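You operate a simulated robot arm through the tools that you are given. There is no shell and no other tool. Be economical: measure what you need, move in short steps, check, and stop when the job is done.

You are at the controls of a simulated two-armed robot. One attempt, no reset.

TASK
On the yellow tray field, fold the yellow polishing cloth in half and then in half again.

The check looks at the end state, three seconds after you hand in, the way a careful person would. Anything else that was tipped, shoved, dropped, spilled or broken makes it a failure. Flat cloth is picked up by pressing the open fingertips on it (5 to 10 N) and closing them slowly along it; thin cloth reads only 2 to 8 mm in the jaws.

THE ROBOT
Two 7-joint arms with two-finger parallel grippers on one trunk, on a base that drives. Base frame: it is fixed to the floor where the robot stands at the start and does not move with it; the origin is under the middle of the robot, x ahead of it, y to its left, z up. Readings come in m, degrees, newtons and seconds.
The left shoulder is at the start at [0.07, 0.134, 1.076], the right one opposite. Places, roughly: yellow tray field [0.5, 0, 0.8]. Payload 1.57 kg a hand.
The TCP of each hand is the grasp point between the finger pads, 0.03 m short of the fingertips. In the tool frame z runs along the fingers and y along their closing line. Largest opening 0.08 m; finger width 0.017, thickness 0.012; the body of the gripper, 0.04 by 0.082 m, starts 0.08 m behind the TCP.
Orientation is that of the tool frame in the base frame, as a unit quaternion [w, x, y, z]. With the fingers straight down and closing along the base's y, the tool's x points along the base's -x, its y along +y and its z along -z.

THE INTERFACE
- The arms move only by the tool servo_tool. It takes "left_targets", "right_targets" or both (then of equal length, played together; a hand with none holds still); each is a list of rows, each an object (a shift or turn left out is 0, a gripper value left out holds the last) with "linear": the shift along the tool's x, y, z in units of 300 mm (1.0 is 300 mm), a list of three; "delta_rot": the turn, a rotation vector about the tool's x, y, z in units of 60 degrees (1.0 is 60 degrees), a list of three. In form: [{"linear": [dx, dy, dz], "delta_rot": [wx, wy, wz]}, ...]. A call has 1 to 20 rows; each row is the pose to reach, as a shift and turn from the pose commanded when the call began, along the tool's axes at that moment. "left_jaw" and "right_jaw" are, for a hand that has rows, the gripper command, from -1 (shut) to 1 (fully open), values between in proportion, set as the call begins (left out, the last holds). A call with a number of a shift or a turn outside -1 to 1 is refused whole. A row lasts 0.2 s, in which the tool goes at most 0.05 m and 8.6 degrees; a call with a longer step from one row to the next is refused whole, and so is a gripper value outside its range. Where a pose cannot be reached the arm comes as near as it can. A force on the tool above 40 N (or 10 N above the force at the start of the call, whichever is more), or a blocked arm, ends the call early, and 0.2 s more pass. The fingers move at their own pace (about 0.153 m/s each) and stop on an object; they squeeze with about 29 N. The grip force told is the motor's: it shows also when the fingers shut on nothing. Time passes only in rows, and 0.2 s behind the last, so rows that repeat a pose let the fingers close. The reply holds the time, the measured pose of the TCP, the force on the tool along the base axes, the opening and the grip force, in the units named above and with some noise.
- Cameras (640 x 400 px; columns grow to the right, rows downward): "scene" is now at [0.1307, 0.0056, 1.2888]; the picture's right is [0.07, -1.00, 0.00], its down [-0.73, -0.05, -0.68] and it looks along [0.68, 0.05, -0.74] (base axes); focal length 249 px, centre (320, 200). "left" rides on the left gripper at [0.072, 0.007, -0.122] in its tool frame; the picture's right is [-0.09, 1.00, 0.00], its down [-0.84, -0.08, -0.54] and it looks along [-0.54, -0.05, 0.84] (tool axes); focal length 238 px, centre (320, 200). "right" rides on the right gripper at [0.072, -0.007, -0.122] in its tool frame; the picture's right is [0.09, 1.00, 0.00], its down [-0.84, 0.08, -0.54] and it looks along [-0.54, 0.05, 0.84] (tool axes); focal length 238 px, centre (320, 200). There is no depth. A picture from a camera that has moved, and an enlarged one, comes with that camera's place and axes in the base frame and with its lens.
- capture(camera): a new picture of that camera. It takes no simulated time.
- slide_trunk(by): slides the trunk up (or, below 0, down) by that many m; the arms and the scene camera ride with it, the base frame stays. It gives what a move gives, with no picture.
- steer(legs): drives the robot by 1 to 6 legs, each [ahead, left, turn to the left] in m, m and degrees, along the robot's own axes; the way and the turn of a leg run together, so that a leg with both is an arc; at most 1.5 m and 180 degrees a leg. The arms and the cameras ride along, it lands a little off, and it stops where it bumps. It gives what a move gives.
- turn_head(pan, tilt): turns the head with the scene camera to pan (to the left, within 86 degrees either way) and tilt (down, from -29 to 69), counted from straight ahead of the robot. It gives what a move gives.
- enlarge(camera, box): a new picture of the part [left, top, right, bottom] of that camera's present view, enlarged. It takes no simulated time.
- finish_job(): hands the job in; it is judged then, once.

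Work in short steps. Places have to be worked out from the pictures, the camera data and where the tool is seen: move nearer, look again, correct. Check each grasp and each placing, and mend what went wrong. You have 120 turns and 100 pictures in all, those below and enlarged ones among them. Open the grippers and draw the arms clear of the work before you hand the job in, unless the task says otherwise; then end with one line.

The tools are called after "Request:" as a command line: name --argument value ..., lists and objects as JSON in quotes. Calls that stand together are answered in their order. servo_tool: Moves the arms, as the interface text tells. Its arguments: {"type":"object","properties":{"left_targets":{"type":"array","items":{"type":"object","properties":{"linear":{"type":"array","items":{"type":"number"}},"delta_rot":{"type":"array","items":{"type":"number"}}}}},"left_jaw":{"type":"number"},"right_targets":{"type":"array","items":{"type":"object","properties":{"linear":{"type":"array","items":{"type":"number"}},"delta_rot":{"type":"array","items":{"type":"number"}}}}},"right_jaw":{"type":"number"}},"required":[]} The other tools are called the same way: slide_trunk (by) slides the trunk up or down; steer (legs) drives the base; turn_head (pan, tilt) turns the head that bears the scene camera; capture (camera) takes a picture; enlarge (camera, box) takes an enlarged picture of a part of a camera's view; finish_job () hands the job in.

At the start:

```text
time_s: 0.0
left_tool_pos: [0.4764, 0.2519, 1.0005]
left_ee_rot: [0.0, -0.001, 1.0, 0.0]
left_contact_force: [-0.1, -0.4, 0.2]
left_width: 0.0801
left_gripper_force: 0.0
right_tool_pos: [0.4753, -0.2573, 0.9801]
right_ee_rot: [0.001, 0.0, 1.0, 0.0]
right_contact_force: [-0.8, 0.2, -0.7]
right_width: 0.08
right_gripper_force: 0.0
trunk travel left (down, up): [-0.65, 0.29]
robot x, y, heading: [-0.0006, 0.0054, -0.1]
head pan, tilt: [4.2, 47.3]
```

scene: 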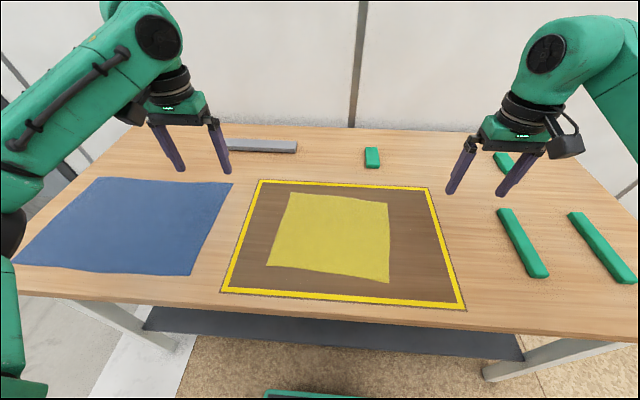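
right: 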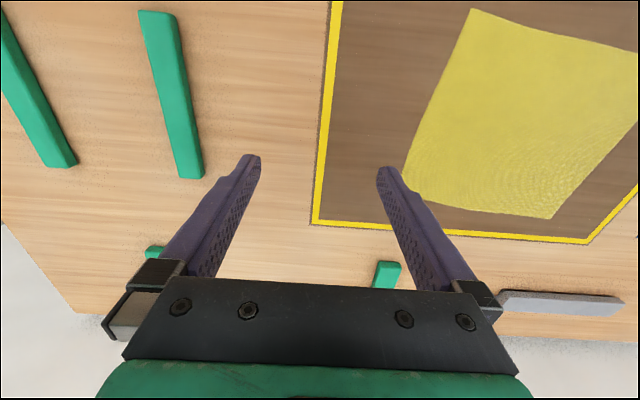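
left: 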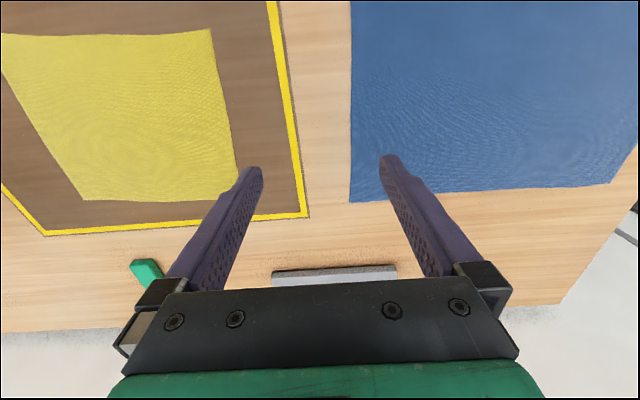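

The cloth looks about 0.24 (x) by 0.285 (y), with far corners near (0.648, 0.134) and (0.628, -0.155), and near corners near (0.409, 0.152) and (0.387, -0.130). The far corners are at the edge of reach, so I'll look down to see whether I can drive a little closer to the table.

Request:
turn_head --pan 0 --tilt 66

Request:
capture --camera "scene"

```text
time_s: 0.8
left_tool_pos: [0.4778, 0.2523, 1.0007]
left_ee_rot: [0.0, -0.001, 1.0, 0.0]
left_contact_force: [0.0, 0.1, 0.8]
left_width: 0.0799
left_gripper_force: 0.0
right_tool_pos: [0.4752, -0.2566, 0.9784]
right_ee_rot: [0.0, 0.0, 1.0, 0.0]
right_contact_force: [-0.7, 0.3, 0.1]
right_width: 0.0801
right_gripper_force: 0.1
trunk travel left (down, up): [-0.65, 0.29]
robot x, y, heading: [0.0006, 0.003, 0.4]
head pan, tilt: [0.0, 66.0]
```

```text
96 pictures are left
camera scene: at [0.1111, -0.0002, 1.266], right [0.0, -1.0, 0.0], down [-0.91, 0.0, -0.41], along [0.41, 0.0, -0.91], focal length 249 px, centre (320, 200)
```

scene: 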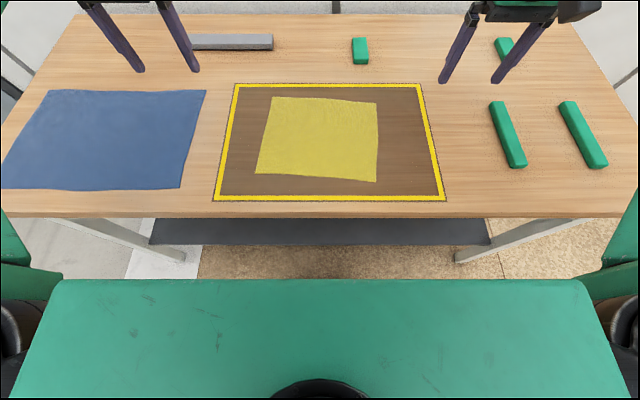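

Nothing stands close between the torso and the table edge (x≈0.31). I'll drive 7 cm ahead so the far corners come into comfortable reach.

Request:
steer --legs '[[0.07, 0, 0]]'

Request:
capture --camera "scene"

```text
time_s: 1.8
left_tool_pos: [0.5452, 0.2518, 1.0016]
left_ee_rot: [0.0, 0.0, 1.0, -0.001]
left_contact_force: [-0.3, -0.5, 0.1]
left_width: 0.08
left_gripper_force: 0.1
right_tool_pos: [0.5426, -0.258, 0.9817]
right_ee_rot: [0.0, 0.0, 1.0, 0.0]
right_contact_force: [0.1, -0.2, 0.5]
right_width: 0.0798
right_gripper_force: 0.2
trunk travel left (down, up): [-0.65, 0.29]
robot x, y, heading: [0.0666, 0.0006, -0.2]
head pan, tilt: [0.0, 66.0]
```

```text
95 pictures are left
camera scene: at [0.1797, -0.0003, 1.2661], right [0.0, -1.0, 0.0], down [-0.91, 0.0, -0.41], along [0.41, 0.0, -0.91], focal length 249 px, centre (320, 200)
```

scene: 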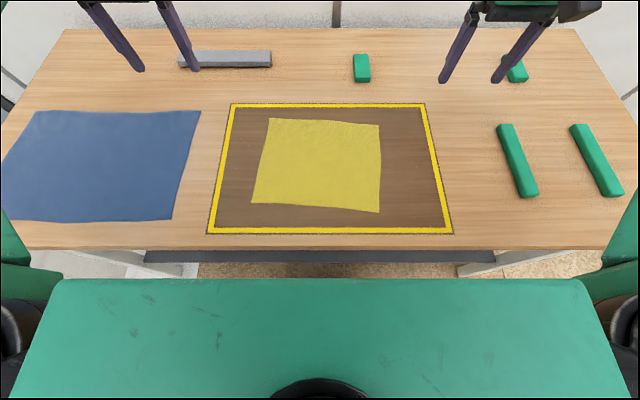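

Robot is now at x≈0.067, and the recomputed corners agree: near left (0.402, 0.153), near right (0.378, -0.131). I'll bring both hands above the near corners, a little inside the cloth, with the jaws at about 3 cm.

Request:
servo_tool --left_targets '[{"linear": [0.0555, -0.0536, 0.08]}, {"linear": [0.111, -0.107, 0.16]}, {"linear": [0.1665, -0.161, 0.24]}, {"linear": [0.222, -0.2145, 0.32]}, {"linear": [0.2775, -0.268, 0.4]}, {"linear": [0.333, -0.322, 0.48]}, {"linear": [0.389, -0.375, 0.56]}, {"linear": [0.444, -0.429, 0.639]}, {"linear": [0.444, -0.429, 0.639]}]' --right_targets '[{"linear": [0.0623, 0.0654, 0.0715]}, {"linear": [0.1247, 0.1308, 0.143]}, {"linear": [0.187, 0.196, 0.2146]}, {"linear": [0.249, 0.2617, 0.286]}, {"linear": [0.3117, 0.327, 0.3577]}, {"linear": [0.374, 0.3925, 0.429]}, {"linear": [0.436, 0.458, 0.5]}, {"linear": [0.4987, 0.5233, 0.5723]}, {"linear": [0.4987, 0.5233, 0.5723]}]' --left_jaw -0.25 --right_jaw -0.25

Request:
capture --camera "left"

Request:
capture --camera "right"

Request:
capture --camera "scene"

```text
time_s: 3.5
left_tool_pos: [0.4291, 0.1349, 0.8321]
left_ee_rot: [0.01, -0.002, 1.0, 0.0]
left_contact_force: [-1.9, 1.0, 10.4]
left_width: 0.0297
left_gripper_force: 0.1
right_tool_pos: [0.4115, -0.1139, 0.8312]
right_ee_rot: [0.009, 0.002, 1.0, 0.004]
right_contact_force: [-3.0, -0.9, 12.0]
right_width: 0.0299
right_gripper_force: 0.1
trunk travel left (down, up): [-0.65, 0.29]
robot x, y, heading: [0.0711, 0.0032, -0.2]
head pan, tilt: [0.0, 66.0]
stopped in row 8 (right hand): the force on the tool passed its limit (the readings are from after the stop); the commanded pose is now the measured one
```

```text
94 pictures are left
camera left: at [0.3547, 0.142, 0.9504], right [0.09, 1.0, 0.0], down [0.83, -0.07, 0.56], along [0.56, -0.05, -0.83], focal length 238 px, centre (320, 200)
```

left: 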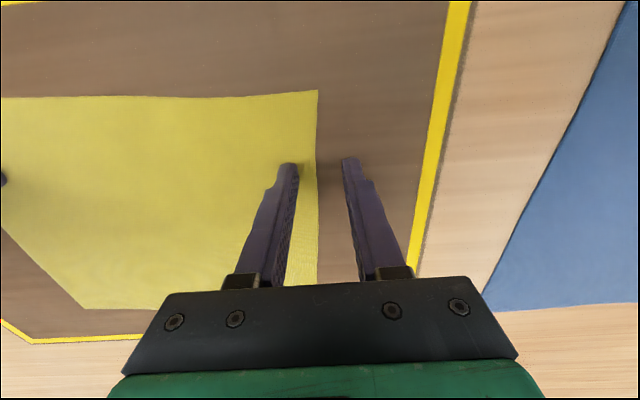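

```text
93 pictures are left
camera right: at [0.337, -0.1212, 0.9514], right [-0.09, 1.0, 0.01], down [0.83, 0.07, 0.56], along [0.56, 0.05, -0.83], focal length 238 px, centre (320, 200)
```

right: 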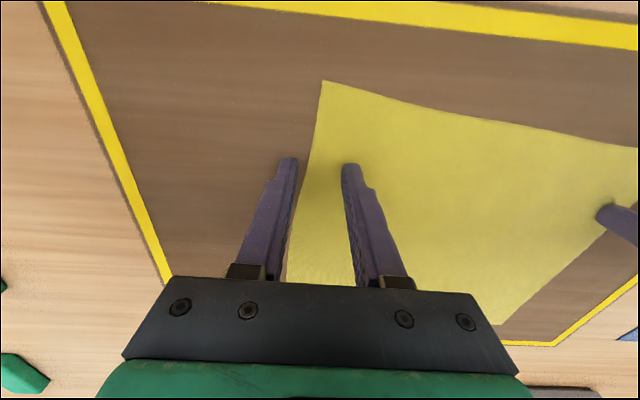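

```text
92 pictures are left
camera scene: at [0.1775, -0.0003, 1.2665], right [0.0, -1.0, 0.0], down [-0.91, 0.0, -0.41], along [0.41, 0.0, -0.91], focal length 249 px, centre (320, 200)
```

scene: 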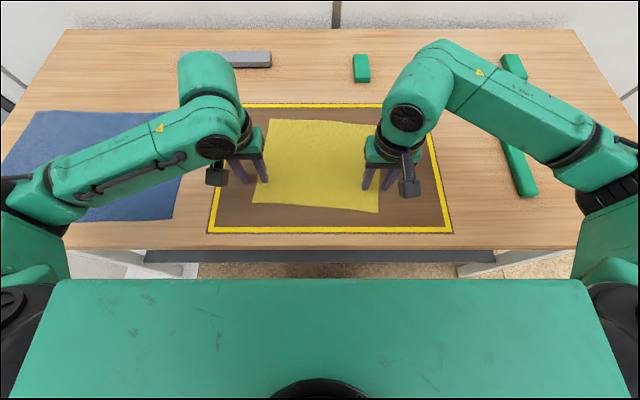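

Both hands felt about 10 N at TCP z≈0.832, so the surface is really at z≈0.80 and my positions need rescaling. The near corners become left (0.380, 0.138) and right (0.359, -0.118), and the far ones (0.600, 0.122) and (0.578, -0.139). I'll lift a little and move to just inside the near corners.

Request:
servo_tool --left_targets '[{"linear": [0, 0, -0.06]}, {"linear": [0.066, -0.045, -0.06]}, {"linear": [0.132, -0.09, -0.06]}, {"linear": [0.132, -0.09, -0.05]}, {"linear": [0.132, -0.09, -0.05]}]' --right_targets '[{"linear": [0, 0, -0.06]}, {"linear": [0.063, 0.043, -0.06]}, {"linear": [0.127, 0.0863, -0.06]}, {"linear": [0.127, 0.0863, -0.05]}, {"linear": [0.127, 0.0863, -0.05]}]'

Request:
capture --camera "left"

Request:
capture --camera "right"

```text
time_s: 4.7
left_tool_pos: [0.3991, 0.1124, 0.8437]
left_ee_rot: [0.006, -0.004, 1.0, 0.0]
left_contact_force: [-0.4, 0.3, -0.4]
left_width: 0.03
left_gripper_force: 0.1
left hand out of reach, approached as far as the arm can: row 3, 4, 5
right_tool_pos: [0.3744, -0.0875, 0.8444]
right_ee_rot: [0.008, 0.002, 1.0, 0.003]
right_contact_force: [-0.1, -0.4, -0.7]
right_width: 0.0301
right_gripper_force: 0.0
trunk travel left (down, up): [-0.65, 0.29]
robot x, y, heading: [0.0664, 0.0011, -0.0]
head pan, tilt: [0.0, 66.0]
```

```text
91 pictures are left
camera left: at [0.3254, 0.1182, 0.9641], right [0.09, 1.0, 0.0], down [0.83, -0.07, 0.55], along [0.55, -0.05, -0.83], focal length 238 px, centre (320, 200)
```

left: 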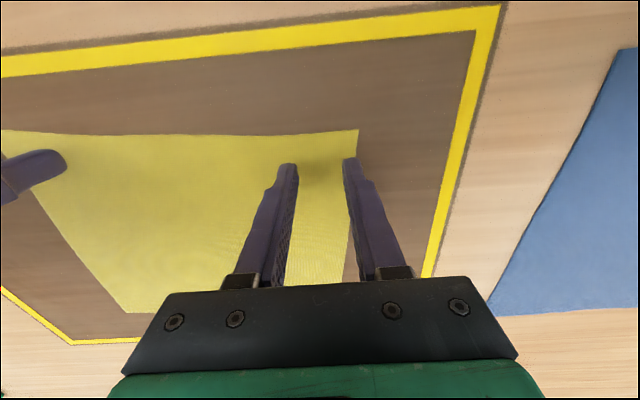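

```text
90 pictures are left
camera right: at [0.3014, -0.0951, 0.9644], right [-0.09, 1.0, 0.01], down [0.83, 0.07, 0.56], along [0.55, 0.05, -0.83], focal length 238 px, centre (320, 200)
```

right: 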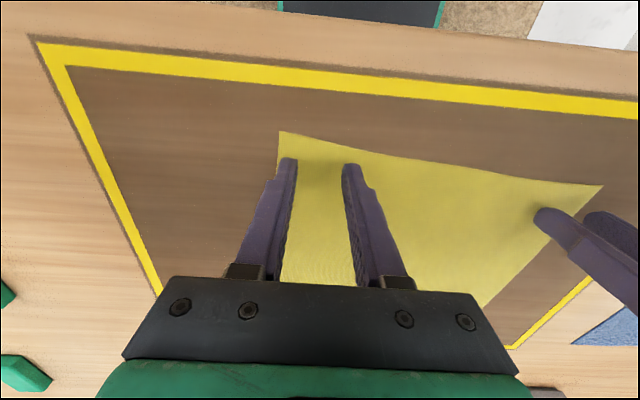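

The left hand is now too close to the body to reach its spot. I'll back the base up 5 cm with the hands just above the cloth, which still leaves the far edge within reach.

Request:
steer --legs '[[-0.05, 0, 0]]'

```text
time_s: 5.7
left_tool_pos: [0.3481, 0.111, 0.8444]
left_ee_rot: [0.006, -0.004, 1.0, 0.0]
left_contact_force: [-0.1, 0.4, 0.3]
left_width: 0.03
left_gripper_force: 0.0
right_tool_pos: [0.3247, -0.0885, 0.8436]
right_ee_rot: [0.007, 0.003, 1.0, 0.003]
right_contact_force: [0.0, 0.2, -0.1]
right_width: 0.0299
right_gripper_force: 0.1
trunk travel left (down, up): [-0.65, 0.29]
robot x, y, heading: [0.0203, 0.0016, 0.1]
head pan, tilt: [0.0, 66.0]
```

Now I'll move the hands forward to the pinch points, left (0.390, 0.104) and right (0.374, -0.085), still just above the cloth.

Request:
servo_tool --left_targets '[{"linear": [-0.07, -0.012, 0]}, {"linear": [-0.138, -0.023, 0]}, {"linear": [-0.138, -0.023, 0.02]}, {"linear": [-0.138, -0.023, 0.02]}]' --right_targets '[{"linear": [-0.08, 0.006, 0]}, {"linear": [-0.163, 0.012, 0]}, {"linear": [-0.163, 0.012, 0.02]}, {"linear": [-0.163, 0.012, 0.02]}]'

```text
time_s: 6.7
left_tool_pos: [0.391, 0.1047, 0.8392]
left_ee_rot: [0.006, -0.003, 1.0, 0.0]
left_contact_force: [-0.1, 0.1, 0.4]
left_width: 0.0298
left_gripper_force: 0.0
right_tool_pos: [0.3755, -0.0851, 0.8394]
right_ee_rot: [0.008, 0.003, 1.0, 0.004]
right_contact_force: [-0.7, 0.0, -0.1]
right_width: 0.0301
right_gripper_force: 0.0
trunk travel left (down, up): [-0.65, 0.29]
robot x, y, heading: [0.0213, 0.0043, -0.2]
head pan, tilt: [0.0, 66.0]
```

The hands are in place with the tips about 8 mm above the cloth. Pressing down slowly.

Request:
servo_tool --left_targets '[{"linear": [0, 0, 0.013]}, {"linear": [0, 0, 0.022]}, {"linear": [0, 0, 0.028]}, {"linear": [0, 0, 0.028]}]' --right_targets '[{"linear": [0, 0, 0.013]}, {"linear": [0, 0, 0.022]}, {"linear": [0, 0, 0.028]}, {"linear": [0, 0, 0.028]}]'

```text
time_s: 7.7
left_tool_pos: [0.3887, 0.1049, 0.8311]
left_ee_rot: [0.008, -0.003, 1.0, 0.0]
left_contact_force: [0.7, 0.3, 3.6]
left_width: 0.0299
left_gripper_force: 0.0
right_tool_pos: [0.3743, -0.0841, 0.8315]
right_ee_rot: [0.009, 0.003, 1.0, 0.003]
right_contact_force: [2.5, -1.4, 14.1]
right_width: 0.0301
right_gripper_force: 0.1
trunk travel left (down, up): [-0.65, 0.29]
robot x, y, heading: [0.0191, 0.0002, -0.1]
head pan, tilt: [0.0, 66.0]
```

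Left reads 3.6 N and right 14 N. I'll even these out, then start closing in steps.

Request:
servo_tool --left_targets '[{"linear": [0, 0, 0.004]}, {"linear": [0, 0, 0.004]}]' --right_targets '[{"linear": [0, 0, -0.003]}, {"linear": [0, 0, -0.003]}]'

Request:
servo_tool --left_targets '[{"linear": [0, 0, 0]}, {"linear": [0, 0, 0]}]' --right_targets '[{"linear": [0, 0, 0]}, {"linear": [0, 0, 0]}]' --left_jaw -0.4 --right_jaw -0.4

```text
time_s: 8.3
left_tool_pos: [0.39, 0.1046, 0.8324]
left_ee_rot: [0.009, -0.003, 1.0, 0.001]
left_contact_force: [1.7, 2.0, 20.4]
left_width: 0.0301
left_gripper_force: 0.0
right_tool_pos: [0.3713, -0.0844, 0.832]
right_ee_rot: [0.008, 0.003, 1.0, 0.004]
right_contact_force: [0.1, 0.4, 1.5]
right_width: 0.0299
right_gripper_force: 0.1
trunk travel left (down, up): [-0.65, 0.29]
robot x, y, heading: [0.0206, -0.001, -0.1]
head pan, tilt: [0.0, 66.0]
```

```text
time_s: 8.9
left_tool_pos: [0.3892, 0.1047, 0.8312]
left_ee_rot: [0.009, -0.004, 1.0, 0.0]
left_contact_force: [2.9, 2.7, 27.8]
left_width: 0.0229
left_gripper_force: 0.0
right_tool_pos: [0.3721, -0.0847, 0.8314]
right_ee_rot: [0.008, 0.002, 1.0, 0.003]
right_contact_force: [0.7, -0.1, -1.1]
right_width: 0.024
right_gripper_force: 0.1
trunk travel left (down, up): [-0.65, 0.29]
robot x, y, heading: [0.0194, 0.0028, -0.2]
head pan, tilt: [0.0, 66.0]
```

The contact is stiff, about 15–20 N/mm, so I'll trim left up 0.9 mm and right down 0.45 mm.

Request:
servo_tool --left_targets '[{"linear": [0, 0, -0.003]}, {"linear": [0, 0, -0.003]}, {"linear": [0, 0, -0.003]}, {"linear": [0, 0, -0.003]}]' --right_targets '[{"linear": [0, 0, 0.0015]}, {"linear": [0, 0, 0.0015]}, {"linear": [0, 0, 0.0015]}, {"linear": [0, 0, 0.0015]}]'

Request:
enlarge --camera "left" --box '[200, 80, 440, 230]'

```text
time_s: 9.9
left_tool_pos: [0.3886, 0.1047, 0.8316]
left_ee_rot: [0.009, -0.002, 1.0, 0.0]
left_contact_force: [5.2, 0.7, 21.0]
left_width: 0.0233
left_gripper_force: 0.1
right_tool_pos: [0.3724, -0.0853, 0.8312]
right_ee_rot: [0.008, 0.003, 1.0, 0.004]
right_contact_force: [-0.8, 0.4, 5.4]
right_width: 0.0242
right_gripper_force: 0.1
trunk travel left (down, up): [-0.65, 0.29]
robot x, y, heading: [0.0193, -0.0006, -0.2]
head pan, tilt: [0.0, 66.0]
```

```text
2.67 times, centred on (320, 155) of left
camera zoom: at [0.3159, 0.1108, 0.9508], right [0.09, 1.0, 0.0], down [0.83, -0.07, 0.55], along [0.55, -0.05, -0.83], focal length 636 px, centre (320, 320)
```

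zoom: 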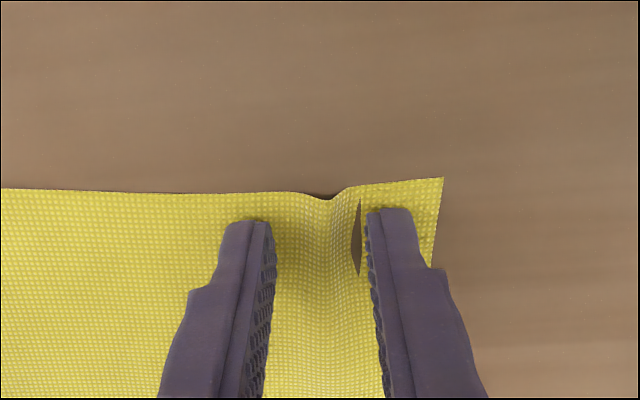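

The cloth is buckling up between the left fingers, so the pinch is working. Continuing to close, with the left hand slightly lighter.

Request:
servo_tool --left_targets '[{"linear": [0, 0, -0.002]}, {"linear": [0, 0, -0.002]}, {"linear": [0, 0, -0.002]}]' --right_targets '[{"linear": [0, 0, 0.0005]}, {"linear": [0, 0, 0.0005]}, {"linear": [0, 0, 0.0005]}]' --left_jaw -0.6 --right_jaw -0.6

Request:
enlarge --camera "left" --box '[200, 80, 440, 230]'

Request:
enlarge --camera "right" --box '[200, 80, 440, 230]'

```text
time_s: 10.7
left_tool_pos: [0.3888, 0.1049, 0.8317]
left_ee_rot: [0.007, -0.003, 1.0, 0.0]
left_contact_force: [1.1, -2.1, 12.8]
left_width: 0.0159
left_gripper_force: 0.0
right_tool_pos: [0.373, -0.0843, 0.8305]
right_ee_rot: [0.009, 0.002, 1.0, 0.003]
right_contact_force: [-0.7, 1.1, 7.0]
right_width: 0.0148
right_gripper_force: 0.1
trunk travel left (down, up): [-0.65, 0.29]
robot x, y, heading: [0.0256, 0.0, -0.1]
head pan, tilt: [0.0, 66.0]
```

```text
2.67 times, centred on (320, 155) of left
camera zoom: at [0.3156, 0.1109, 0.951], right [0.09, 1.0, 0.0], down [0.83, -0.07, 0.55], along [0.55, -0.05, -0.83], focal length 636 px, centre (320, 320)
```

zoom: 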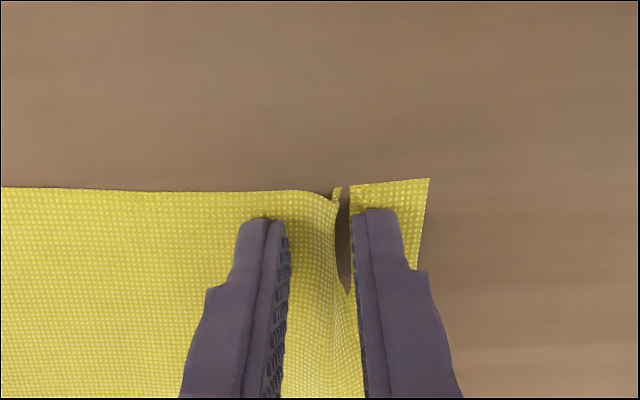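

```text
2.67 times, centred on (320, 155) of right
camera zoom: at [0.2991, -0.0922, 0.952], right [-0.09, 1.0, 0.01], down [0.83, 0.07, 0.56], along [0.55, 0.05, -0.83], focal length 636 px, centre (320, 320)
```

zoom: 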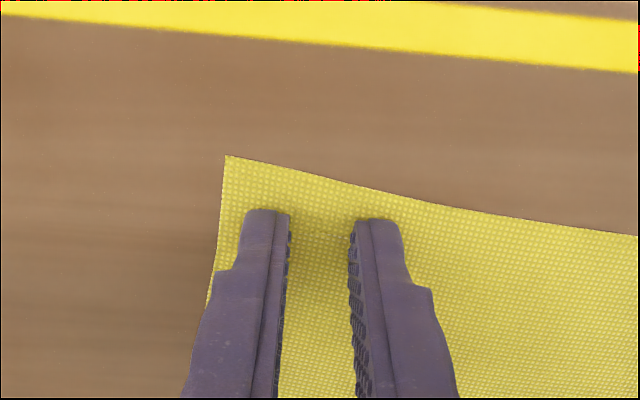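

Left has a good ridge, so I'll shut it. The right fingers are sliding without gathering cloth, so I'll reopen them and press harder.

Request:
servo_tool --left_targets '[{"linear": [0, 0, -0.001]}, {"linear": [0, 0, -0.001]}, {"linear": [0, 0, -0.001]}]' --right_targets '[{"linear": [0, 0, -0.01]}, {"linear": [0, 0, -0.01]}, {"linear": [0, 0, -0.01]}]' --left_jaw -0.8 --right_jaw -0.25

Request:
servo_tool --left_targets '[{"linear": [0, 0, 0]}, {"linear": [0, 0, 0]}, {"linear": [0, 0, 0]}, {"linear": [0, 0, 0]}]' --right_targets '[{"linear": [0, 0, 0.005]}, {"linear": [0, 0, 0.01]}, {"linear": [0, 0, 0.0113]}, {"linear": [0, 0, 0.0113]}]' --left_jaw -1

Request:
enlarge --camera "left" --box '[200, 80, 440, 230]'

```text
time_s: 11.5
left_tool_pos: [0.3881, 0.104, 0.832]
left_ee_rot: [0.008, -0.002, 1.0, 0.0]
left_contact_force: [-1.3, -0.1, 10.5]
left_width: 0.0086
left_gripper_force: 0.4
right_tool_pos: [0.3729, -0.0861, 0.8336]
right_ee_rot: [0.008, 0.003, 1.0, 0.003]
right_contact_force: [-0.7, 0.3, 0.0]
right_width: 0.03
right_gripper_force: 0.0
trunk travel left (down, up): [-0.65, 0.29]
robot x, y, heading: [0.0158, 0.0019, -0.0]
head pan, tilt: [0.0, 66.0]
```

```text
time_s: 12.5
left_tool_pos: [0.3893, 0.1058, 0.8309]
left_ee_rot: [0.008, -0.003, 1.0, 0.0]
left_contact_force: [0.0, -1.3, 1.6]
left_width: 0.002
left_gripper_force: 23.2
right_tool_pos: [0.3747, -0.084, 0.832]
right_ee_rot: [0.009, 0.003, 1.0, 0.003]
right_contact_force: [-2.0, -0.8, 12.3]
right_width: 0.0302
right_gripper_force: 0.4
trunk travel left (down, up): [-0.65, 0.29]
robot x, y, heading: [0.0193, 0.0003, 0.1]
head pan, tilt: [0.0, 66.0]
```

```text
2.67 times, centred on (320, 155) of left
camera zoom: at [0.3158, 0.1112, 0.9511], right [0.09, 1.0, 0.0], down [0.83, -0.07, 0.55], along [0.55, -0.05, -0.83], focal length 636 px, centre (320, 320)
```

zoom: 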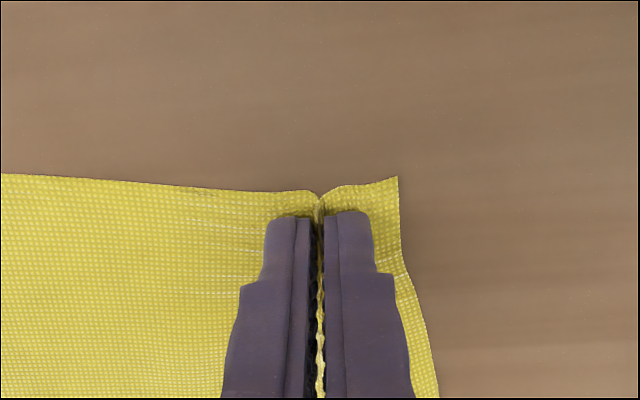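

Left is pinched (2 mm, cloth visible between the pads). Right is now pressing at about 12 N, so I'll close it in steps.

Request:
servo_tool --right_targets '[{"linear": [0, 0, 0]}, {"linear": [0, 0, 0]}, {"linear": [0, 0, 0]}]' --right_jaw -0.4

Request:
servo_tool --right_targets '[{"linear": [0, 0, 0]}, {"linear": [0, 0, 0]}, {"linear": [0, 0, 0]}]' --right_jaw -0.55

Request:
enlarge --camera "right" --box '[200, 80, 440, 230]'

```text
time_s: 13.3
left_tool_pos: [0.3888, 0.1051, 0.8315]
left_ee_rot: [0.007, -0.002, 1.0, 0.0]
left_contact_force: [-1.1, 0.0, 0.9]
left_width: 0.0019
left_gripper_force: 23.9
right_tool_pos: [0.374, -0.0839, 0.8307]
right_ee_rot: [0.009, 0.003, 1.0, 0.004]
right_contact_force: [-0.6, 1.4, 16.1]
right_width: 0.0231
right_gripper_force: 0.0
trunk travel left (down, up): [-0.65, 0.29]
robot x, y, heading: [0.0201, -0.0002, -0.2]
head pan, tilt: [0.0, 66.0]
```

```text
time_s: 14.1
left_tool_pos: [0.3883, 0.1049, 0.8313]
left_ee_rot: [0.007, -0.003, 1.0, -0.001]
left_contact_force: [-0.2, -0.7, 0.5]
left_width: 0.0019
left_gripper_force: 23.9
right_tool_pos: [0.3731, -0.0851, 0.8313]
right_ee_rot: [0.008, 0.002, 1.0, 0.003]
right_contact_force: [1.4, 1.7, 19.1]
right_width: 0.0165
right_gripper_force: 0.0
trunk travel left (down, up): [-0.65, 0.29]
robot x, y, heading: [0.0165, -0.0008, -0.1]
head pan, tilt: [0.0, 66.0]
```

```text
2.67 times, centred on (320, 155) of right
camera zoom: at [0.2995, -0.0914, 0.9517], right [-0.09, 1.0, 0.0], down [0.83, 0.07, 0.56], along [0.56, 0.05, -0.83], focal length 636 px, centre (320, 320)
```

zoom: 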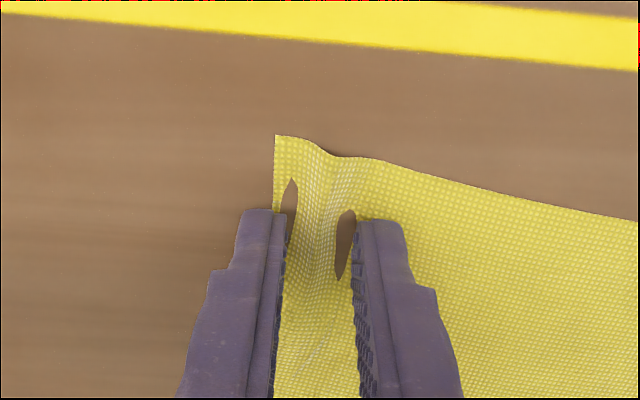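

The ridge is forming under the right hand as well. I'll ease the pressure slightly and keep closing.

Request:
servo_tool --right_targets '[{"linear": [0, 0, -0.001]}, {"linear": [0, 0, -0.001]}, {"linear": [0, 0, -0.001]}]' --right_jaw -0.75

Request:
servo_tool --right_targets '[{"linear": [0, 0, -0.001]}, {"linear": [0, 0, -0.001]}, {"linear": [0, 0, -0.001]}, {"linear": [0, 0, -0.001]}]' --right_jaw -1

Request:
enlarge --camera "right" --box '[200, 80, 440, 230]'

```text
time_s: 14.9
left_tool_pos: [0.3902, 0.1046, 0.8318]
left_ee_rot: [0.007, -0.003, 1.0, 0.0]
left_contact_force: [-0.4, -2.9, 1.8]
left_width: 0.002
left_gripper_force: 23.5
right_tool_pos: [0.3728, -0.0847, 0.831]
right_ee_rot: [0.009, 0.003, 1.0, 0.004]
right_contact_force: [1.2, 3.6, 16.8]
right_width: 0.0106
right_gripper_force: 0.2
trunk travel left (down, up): [-0.65, 0.29]
robot x, y, heading: [0.0193, 0.0043, -0.1]
head pan, tilt: [0.0, 66.0]
```

```text
time_s: 15.9
left_tool_pos: [0.388, 0.1043, 0.8315]
left_ee_rot: [0.006, -0.003, 1.0, 0.001]
left_contact_force: [-0.5, -3.7, 2.6]
left_width: 0.002
left_gripper_force: 23.7
right_tool_pos: [0.3733, -0.0849, 0.8305]
right_ee_rot: [0.009, 0.003, 1.0, 0.004]
right_contact_force: [-0.3, 4.6, 8.8]
right_width: 0.0019
right_gripper_force: 23.8
trunk travel left (down, up): [-0.65, 0.29]
robot x, y, heading: [0.0204, -0.0005, -0.2]
head pan, tilt: [0.0, 66.0]
```

```text
2.67 times, centred on (320, 155) of right
camera zoom: at [0.2995, -0.0918, 0.9519], right [-0.09, 1.0, 0.0], down [0.83, 0.07, 0.56], along [0.55, 0.05, -0.83], focal length 636 px, centre (320, 320)
```

zoom: 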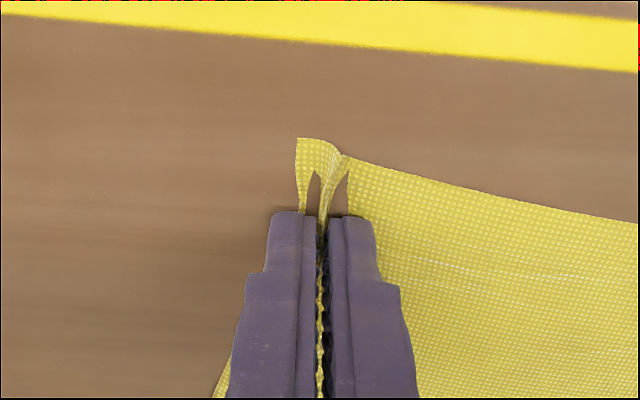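

Both corners are pinched. I'll lift 6 cm along the fold arc, bringing the hands slightly together to ease the tension across the cloth, and then check.

Request:
servo_tool --left_targets '[{"linear": [-0.004, -0.008, -0.04]}, {"linear": [-0.014, -0.016, -0.08]}, {"linear": [-0.03, -0.022, -0.12]}, {"linear": [-0.048, -0.025, -0.16]}, {"linear": [-0.068, -0.026, -0.2]}, {"linear": [-0.068, -0.026, -0.2]}]' --right_targets '[{"linear": [-0.004, 0.005, -0.04]}, {"linear": [-0.014, 0.008, -0.08]}, {"linear": [-0.03, 0.01, -0.12]}, {"linear": [-0.048, 0.012, -0.16]}, {"linear": [-0.068, 0.013, -0.2]}, {"linear": [-0.068, 0.013, -0.2]}]'

Request:
capture --camera "scene"

Request:
capture --camera "right"

Request:
capture --camera "left"

```text
time_s: 17.3
left_tool_pos: [0.4098, 0.0978, 0.8911]
left_ee_rot: [0.006, -0.004, 1.0, 0.0]
left_contact_force: [-0.9, -0.4, -0.4]
left_width: 0.0018
left_gripper_force: 23.5
right_tool_pos: [0.3923, -0.0814, 0.8905]
right_ee_rot: [0.008, 0.003, 1.0, 0.003]
right_contact_force: [-1.0, -0.1, -0.2]
right_width: 0.0017
right_gripper_force: 24.0
trunk travel left (down, up): [-0.65, 0.29]
robot x, y, heading: [0.0208, 0.0012, -0.4]
head pan, tilt: [0.0, 66.0]
```

```text
83 pictures are left
camera scene: at [0.1305, -0.0004, 1.266], right [0.0, -1.0, 0.0], down [-0.91, 0.0, -0.41], along [0.41, 0.0, -0.91], focal length 249 px, centre (320, 200)
```

scene: 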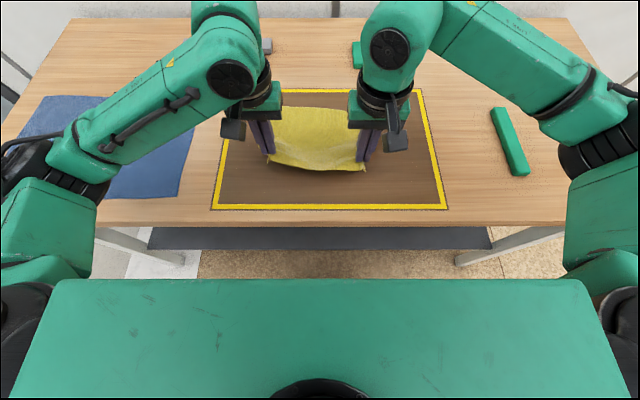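

```text
82 pictures are left
camera right: at [0.3198, -0.0884, 1.0117], right [-0.09, 1.0, 0.01], down [0.83, 0.07, 0.56], along [0.55, 0.05, -0.83], focal length 238 px, centre (320, 200)
```

right: 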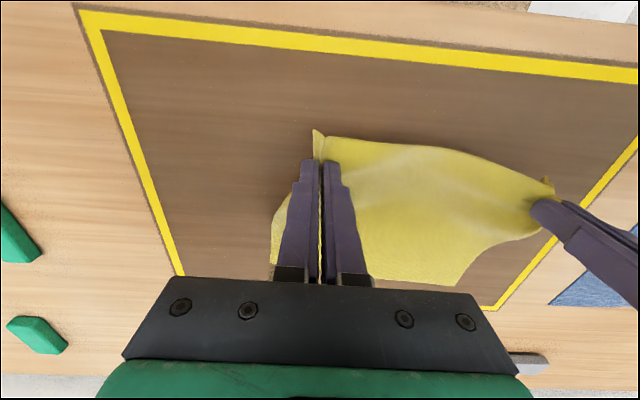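

```text
81 pictures are left
camera left: at [0.3373, 0.1037, 1.0111], right [0.09, 1.0, 0.0], down [0.83, -0.07, 0.55], along [0.55, -0.05, -0.83], focal length 238 px, centre (320, 200)
```

left: 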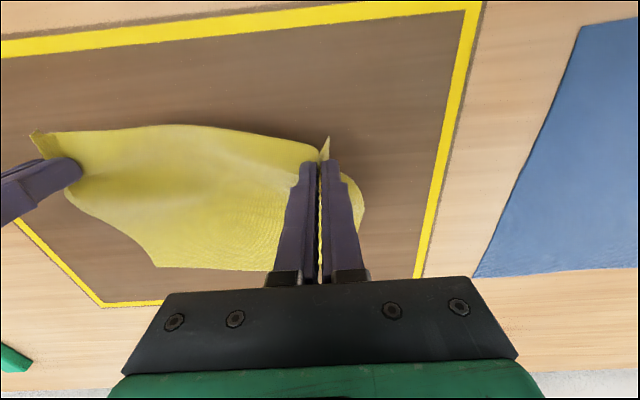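

Both hands hold the cloth and the far edge is lying flat (far corners ≈ (0.588, 0.10) and (0.556, -0.13)). I'll carry the near edge over along the arc, stop just above the far edge, and look.

Request:
servo_tool --left_targets '[{"linear": [-0.045, -0.003, -0.045]}, {"linear": [-0.09, -0.006, -0.08]}, {"linear": [-0.14, -0.009, -0.105]}, {"linear": [-0.195, -0.012, -0.118]}, {"linear": [-0.249, -0.016, -0.122]}, {"linear": [-0.3, -0.02, -0.118]}, {"linear": [-0.355, -0.023, -0.105]}, {"linear": [-0.407, -0.026, -0.08]}, {"linear": [-0.455, -0.03, -0.045]}, {"linear": [-0.495, -0.033, 0]}, {"linear": [-0.524, -0.036, 0.037]}, {"linear": [-0.545, -0.038, 0.08]}, {"linear": [-0.557, -0.04, 0.113]}, {"linear": [-0.557, -0.04, 0.113]}]' --right_targets '[{"linear": [-0.045, -0.005, -0.045]}, {"linear": [-0.09, -0.01, -0.08]}, {"linear": [-0.14, -0.015, -0.105]}, {"linear": [-0.19, -0.02, -0.118]}, {"linear": [-0.245, -0.025, -0.122]}, {"linear": [-0.295, -0.03, -0.118]}, {"linear": [-0.35, -0.035, -0.105]}, {"linear": [-0.4, -0.04, -0.08]}, {"linear": [-0.445, -0.045, -0.045]}, {"linear": [-0.485, -0.05, 0]}, {"linear": [-0.512, -0.055, 0.037]}, {"linear": [-0.532, -0.058, 0.08]}, {"linear": [-0.543, -0.06, 0.113]}, {"linear": [-0.543, -0.06, 0.113]}]'

Request:
capture --camera "scene"

Request:
capture --camera "right"

Request:
capture --camera "left"

```text
time_s: 20.3
left_tool_pos: [0.5778, 0.0846, 0.8605]
left_ee_rot: [0.006, -0.002, 1.0, 0.0]
left_contact_force: [0.8, -0.1, 0.4]
left_width: 0.0018
left_gripper_force: 23.7
right_tool_pos: [0.5578, -0.1014, 0.8596]
right_ee_rot: [0.008, 0.003, 1.0, 0.003]
right_contact_force: [-0.2, 0.5, -0.4]
right_width: 0.0017
right_gripper_force: 23.4
trunk travel left (down, up): [-0.65, 0.29]
robot x, y, heading: [0.0228, 0.0008, -0.0]
head pan, tilt: [0.0, 66.0]
```

```text
80 pictures are left
camera scene: at [0.1304, -0.0004, 1.266], right [0.0, -1.0, 0.0], down [-0.91, 0.0, -0.41], along [0.41, 0.0, -0.91], focal length 249 px, centre (320, 200)
```

scene: 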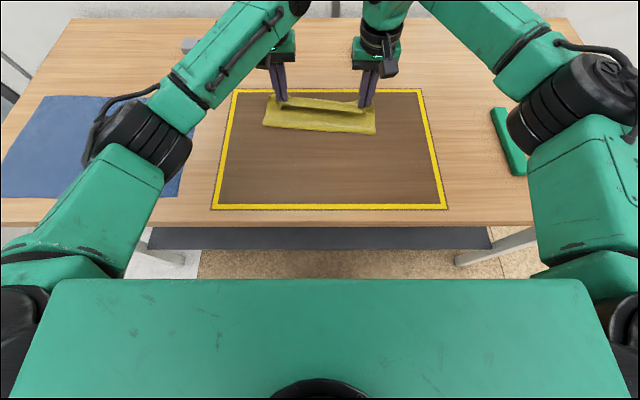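

```text
79 pictures are left
camera right: at [0.4835, -0.1078, 0.9802], right [-0.09, 1.0, 0.01], down [0.83, 0.07, 0.56], along [0.55, 0.05, -0.83], focal length 238 px, centre (320, 200)
```

right: 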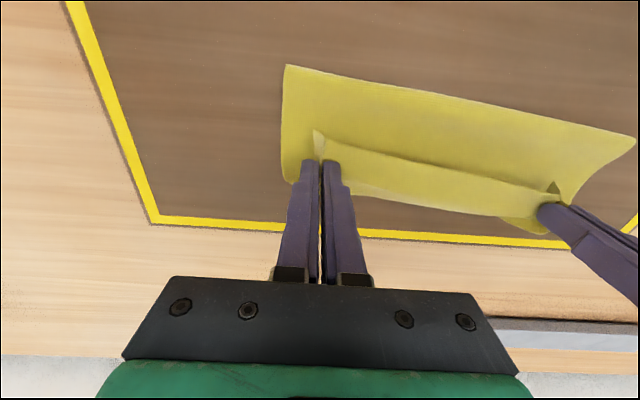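

```text
78 pictures are left
camera left: at [0.5046, 0.0927, 0.9793], right [0.09, 1.0, 0.0], down [0.83, -0.07, 0.55], along [0.55, -0.05, -0.83], focal length 238 px, centre (320, 200)
```

left: 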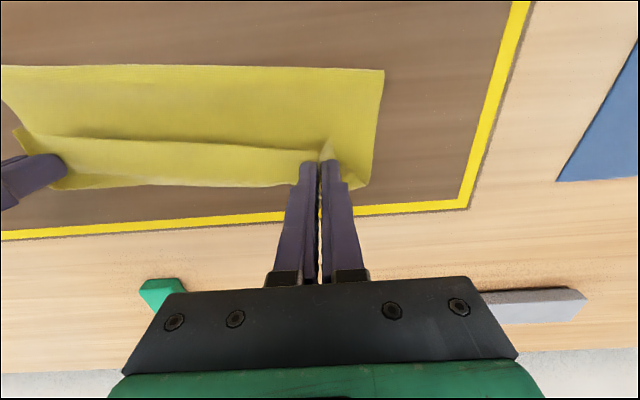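

The flap is nearly over. The bottom far corners sit near (0.613, 0.114) and (0.585, -0.124), so the flap should go another 1.5–2 cm forward to line up the edges. I'll lower it while moving forward.

Request:
servo_tool --left_targets '[{"linear": [-0.03, 0.006, 0.02]}, {"linear": [-0.055, 0.012, 0.045]}, {"linear": [-0.067, 0.018, 0.068]}, {"linear": [-0.067, 0.018, 0.082]}, {"linear": [-0.067, 0.018, 0.085]}, {"linear": [-0.067, 0.018, 0.085]}]' --right_targets '[{"linear": [-0.02, -0.005, 0.02]}, {"linear": [-0.04, -0.01, 0.045]}, {"linear": [-0.048, -0.015, 0.065]}, {"linear": [-0.048, -0.015, 0.078]}, {"linear": [-0.048, -0.015, 0.082]}, {"linear": [-0.048, -0.015, 0.082]}]'

Request:
capture --camera "right"

Request:
capture --camera "left"

```text
time_s: 21.7
left_tool_pos: [0.5974, 0.0914, 0.8349]
left_ee_rot: [0.007, -0.003, 1.0, 0.0]
left_contact_force: [-0.9, -7.0, 0.1]
left_width: 0.002
left_gripper_force: 23.3
right_tool_pos: [0.5707, -0.1049, 0.8348]
right_ee_rot: [0.008, 0.003, 1.0, 0.004]
right_contact_force: [0.7, 7.3, 0.4]
right_width: 0.0017
right_gripper_force: 23.4
trunk travel left (down, up): [-0.65, 0.29]
robot x, y, heading: [0.0203, -0.0016, -0.1]
head pan, tilt: [0.0, 66.0]
```

```text
77 pictures are left
camera right: at [0.4983, -0.1117, 0.9558], right [-0.09, 1.0, 0.01], down [0.83, 0.07, 0.56], along [0.55, 0.05, -0.83], focal length 238 px, centre (320, 200)
```

right: 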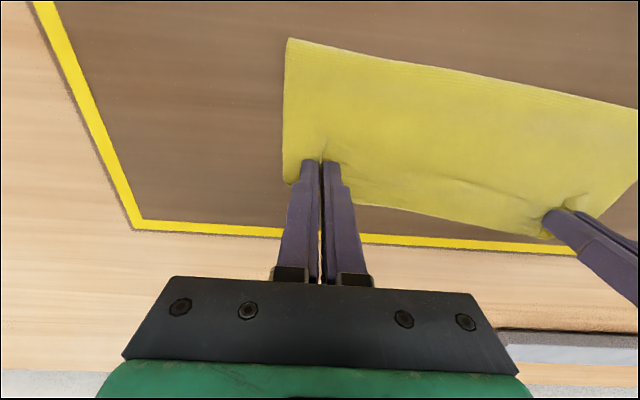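

```text
76 pictures are left
camera left: at [0.525, 0.0979, 0.954], right [0.09, 1.0, 0.0], down [0.83, -0.07, 0.55], along [0.55, -0.05, -0.83], focal length 238 px, centre (320, 200)
```

left: 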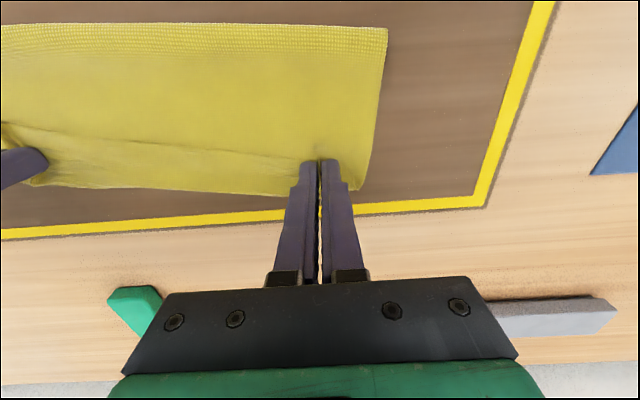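

There is about 7 N of tension along the edge. Zooming in to see the alignment before releasing.

Request:
enlarge --camera "right" --box '[270, 100, 590, 260]'

Request:
enlarge --camera "left" --box '[80, 80, 400, 240]'

```text
2.00 times, centred on (430, 180) of right
camera zoom: at [0.4983, -0.1117, 0.9558], right [-0.09, 1.0, 0.01], down [0.83, 0.07, 0.56], along [0.55, 0.05, -0.83], focal length 477 px, centre (100, 240)
```

zoom: 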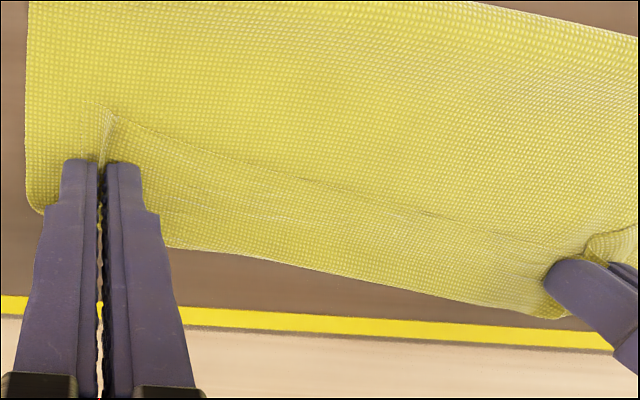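

```text
2.00 times, centred on (240, 160) of left
camera zoom: at [0.525, 0.0979, 0.954], right [0.09, 1.0, 0.0], down [0.83, -0.07, 0.55], along [0.55, -0.05, -0.83], focal length 477 px, centre (480, 280)
```

zoom: 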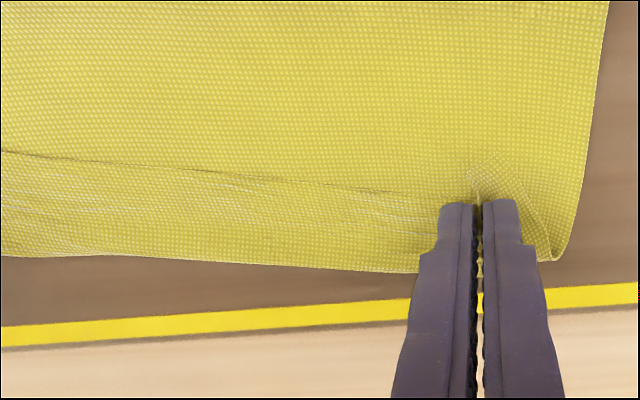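

The hands stayed vertical, so the flap's hem has curled back about 1.5 cm at the pinch line. Before releasing I'll lift slightly, tilt the fingers 45° forward to turn the hem over, and lay it down again.

Request:
servo_tool --left_targets '[{"linear": [0, -0.005, -0.04], "delta_rot": [0, -0.1, 0]}, {"linear": [-0.01, -0.01, -0.08], "delta_rot": [0, -0.2, 0]}, {"linear": [-0.02, -0.01, -0.12], "delta_rot": [0, -0.3, 0]}, {"linear": [-0.03, -0.01, -0.133], "delta_rot": [0, -0.4, 0]}, {"linear": [-0.04, -0.01, -0.133], "delta_rot": [0, -0.5, 0]}, {"linear": [-0.05, -0.01, -0.133], "delta_rot": [0, -0.6, 0]}, {"linear": [-0.06, -0.01, -0.133], "delta_rot": [0, -0.7, 0]}, {"linear": [-0.067, -0.01, -0.133], "delta_rot": [0, -0.75, 0]}, {"linear": [-0.067, -0.01, -0.133], "delta_rot": [0, -0.75, 0]}]' --right_targets '[{"linear": [0, 0.005, -0.04], "delta_rot": [0, -0.1, 0]}, {"linear": [-0.01, 0.01, -0.08], "delta_rot": [0, -0.2, 0]}, {"linear": [-0.02, 0.01, -0.12], "delta_rot": [0, -0.3, 0]}, {"linear": [-0.03, 0.01, -0.133], "delta_rot": [0, -0.4, 0]}, {"linear": [-0.04, 0.01, -0.133], "delta_rot": [0, -0.5, 0]}, {"linear": [-0.05, 0.01, -0.133], "delta_rot": [0, -0.6, 0]}, {"linear": [-0.06, 0.01, -0.133], "delta_rot": [0, -0.7, 0]}, {"linear": [-0.067, 0.01, -0.133], "delta_rot": [0, -0.75, 0]}, {"linear": [-0.067, 0.01, -0.133], "delta_rot": [0, -0.75, 0]}]'

Request:
capture --camera "right"

Request:
capture --camera "scene"

```text
time_s: 23.7
left_tool_pos: [0.6168, 0.0886, 0.8741]
left_ee_rot: [0.388, -0.003, 0.921, 0.001]
left_contact_force: [0.2, -0.9, 0.2]
left_width: 0.002
left_gripper_force: 23.8
right_tool_pos: [0.5912, -0.1013, 0.8752]
right_ee_rot: [0.391, 0.004, 0.92, 0.002]
right_contact_force: [0.1, 0.3, 0.8]
right_width: 0.0017
right_gripper_force: 23.9
trunk travel left (down, up): [-0.65, 0.29]
robot x, y, heading: [0.0209, -0.0001, -0.1]
head pan, tilt: [0.0, 66.0]
```

```text
73 pictures are left
camera right: at [0.4539, -0.1085, 0.9084], right [-0.06, 1.0, -0.06], down [0.19, 0.07, 0.98], along [0.98, 0.05, -0.2], focal length 238 px, centre (320, 200)
```

right: 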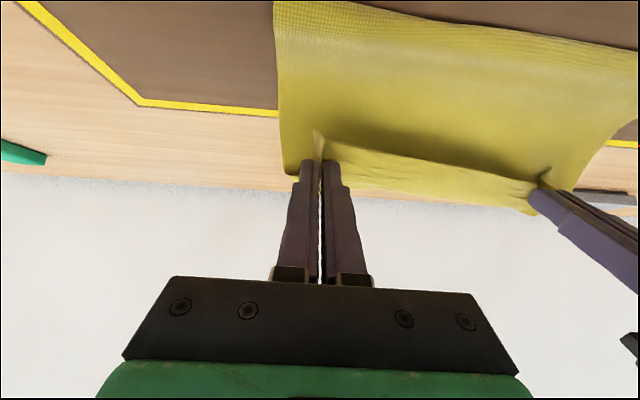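

```text
72 pictures are left
camera scene: at [0.1306, -0.0004, 1.266], right [0.0, -1.0, 0.0], down [-0.91, 0.0, -0.41], along [0.41, 0.0, -0.91], focal length 249 px, centre (320, 200)
```

scene: 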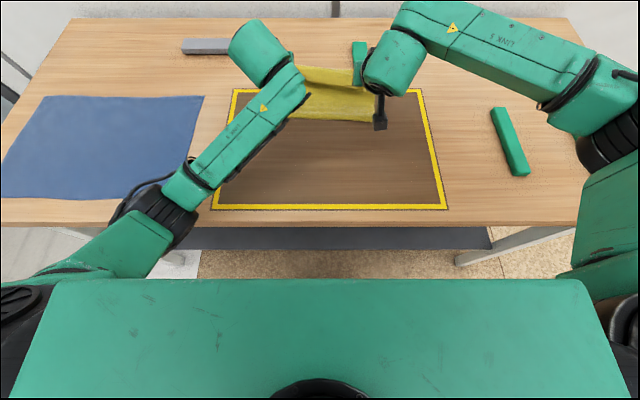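

With the tilt, the hem now hangs down behind the pinch. The cloth seems stiff enough to spring straight, so I'll lower to about 2–3 cm, ease back 1 cm, and open the jaws to let the edge unroll.

Request:
servo_tool --left_targets '[{"linear": [0.035, 0, 0.0]}, {"linear": [0.07, 0, 0.023]}, {"linear": [0.07, 0, 0.023]}]' --right_targets '[{"linear": [0.035, 0, 0.0]}, {"linear": [0.07, 0, 0.023]}, {"linear": [0.07, 0, 0.023]}]'

Request:
capture --camera "left"

```text
time_s: 24.5
left_tool_pos: [0.6077, 0.089, 0.8543]
left_ee_rot: [0.388, -0.004, 0.922, 0.002]
left_contact_force: [0.3, -0.7, 0.3]
left_width: 0.002
left_gripper_force: 23.5
right_tool_pos: [0.5822, -0.1021, 0.8568]
right_ee_rot: [0.39, 0.004, 0.921, 0.002]
right_contact_force: [0.3, 0.4, 0.7]
right_width: 0.0018
right_gripper_force: 23.4
trunk travel left (down, up): [-0.65, 0.29]
robot x, y, heading: [0.0174, 0.0006, -0.0]
head pan, tilt: [0.0, 66.0]
```

```text
71 pictures are left
camera left: at [0.4708, 0.0953, 0.8868], right [0.06, 1.0, 0.07], down [0.2, -0.08, 0.98], along [0.98, -0.04, -0.2], focal length 238 px, centre (320, 200)
```

left: 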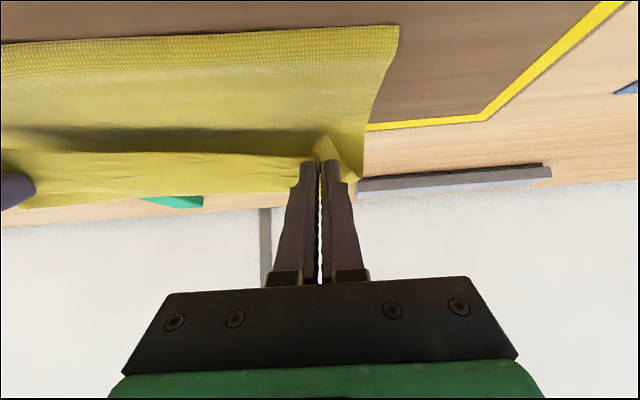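

Opening the jaws to release the edge here, then withdrawing up along the tool axis to look.

Request:
servo_tool --left_targets '[{"linear": [0, 0, 0]}, {"linear": [0, 0, 0]}, {"linear": [0, 0, -0.05]}, {"linear": [0, 0, -0.15]}, {"linear": [0, 0, -0.3]}, {"linear": [0, 0, -0.4]}]' --right_targets '[{"linear": [0, 0, 0]}, {"linear": [0, 0, 0]}, {"linear": [0, 0, -0.05]}, {"linear": [0, 0, -0.15]}, {"linear": [0, 0, -0.3]}, {"linear": [0, 0, -0.4]}]' --left_jaw 0.2 --right_jaw 0.2

Request:
capture --camera "left"

Request:
capture --camera "right"

Request:
capture --camera "scene"

```text
time_s: 25.9
left_tool_pos: [0.5228, 0.0889, 0.9383]
left_ee_rot: [0.389, -0.003, 0.921, 0.001]
left_contact_force: [-0.4, -0.2, 0.6]
left_width: 0.048
left_gripper_force: 0.0
right_tool_pos: [0.4933, -0.103, 0.9377]
right_ee_rot: [0.39, 0.003, 0.921, 0.002]
right_contact_force: [-0.6, 0.0, 0.1]
right_width: 0.0481
right_gripper_force: 0.0
trunk travel left (down, up): [-0.65, 0.29]
robot x, y, heading: [0.0214, 0.0024, -0.2]
head pan, tilt: [0.0, 66.0]
```

```text
70 pictures are left
camera left: at [0.3852, 0.0944, 0.9716], right [0.06, 1.0, 0.07], down [0.2, -0.08, 0.98], along [0.98, -0.04, -0.2], focal length 238 px, centre (320, 200)
```

left: 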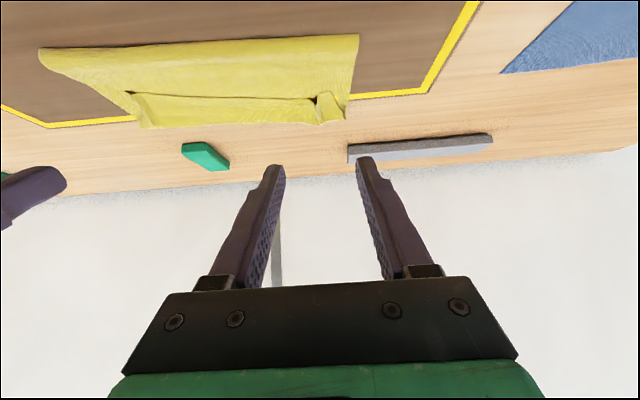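

```text
69 pictures are left
camera right: at [0.3564, -0.1088, 0.972], right [-0.06, 1.0, -0.06], down [0.19, 0.07, 0.98], along [0.98, 0.05, -0.2], focal length 238 px, centre (320, 200)
```

right: 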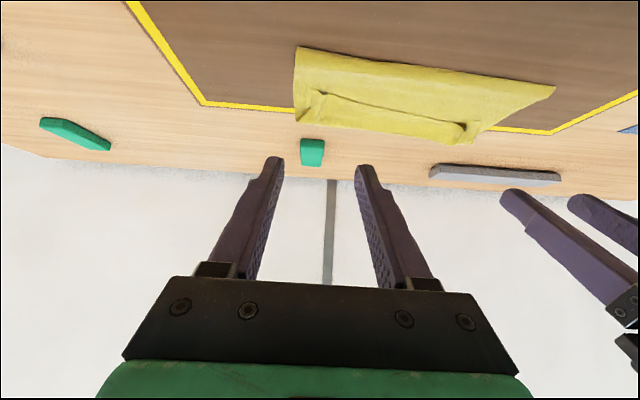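

```text
68 pictures are left
camera scene: at [0.1296, -0.0006, 1.266], right [0.0, -1.0, 0.0], down [-0.91, 0.0, -0.41], along [0.41, 0.0, -0.91], focal length 249 px, centre (320, 200)
```

scene: 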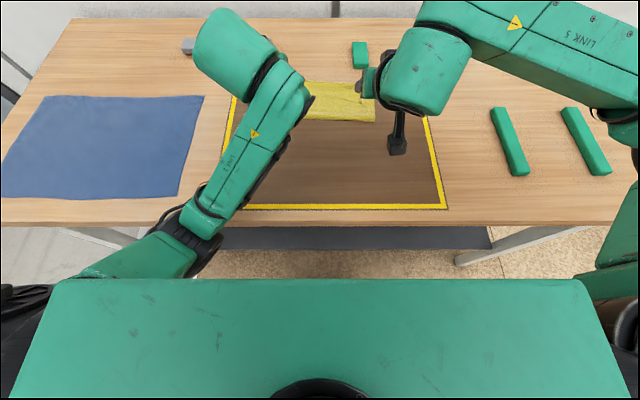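

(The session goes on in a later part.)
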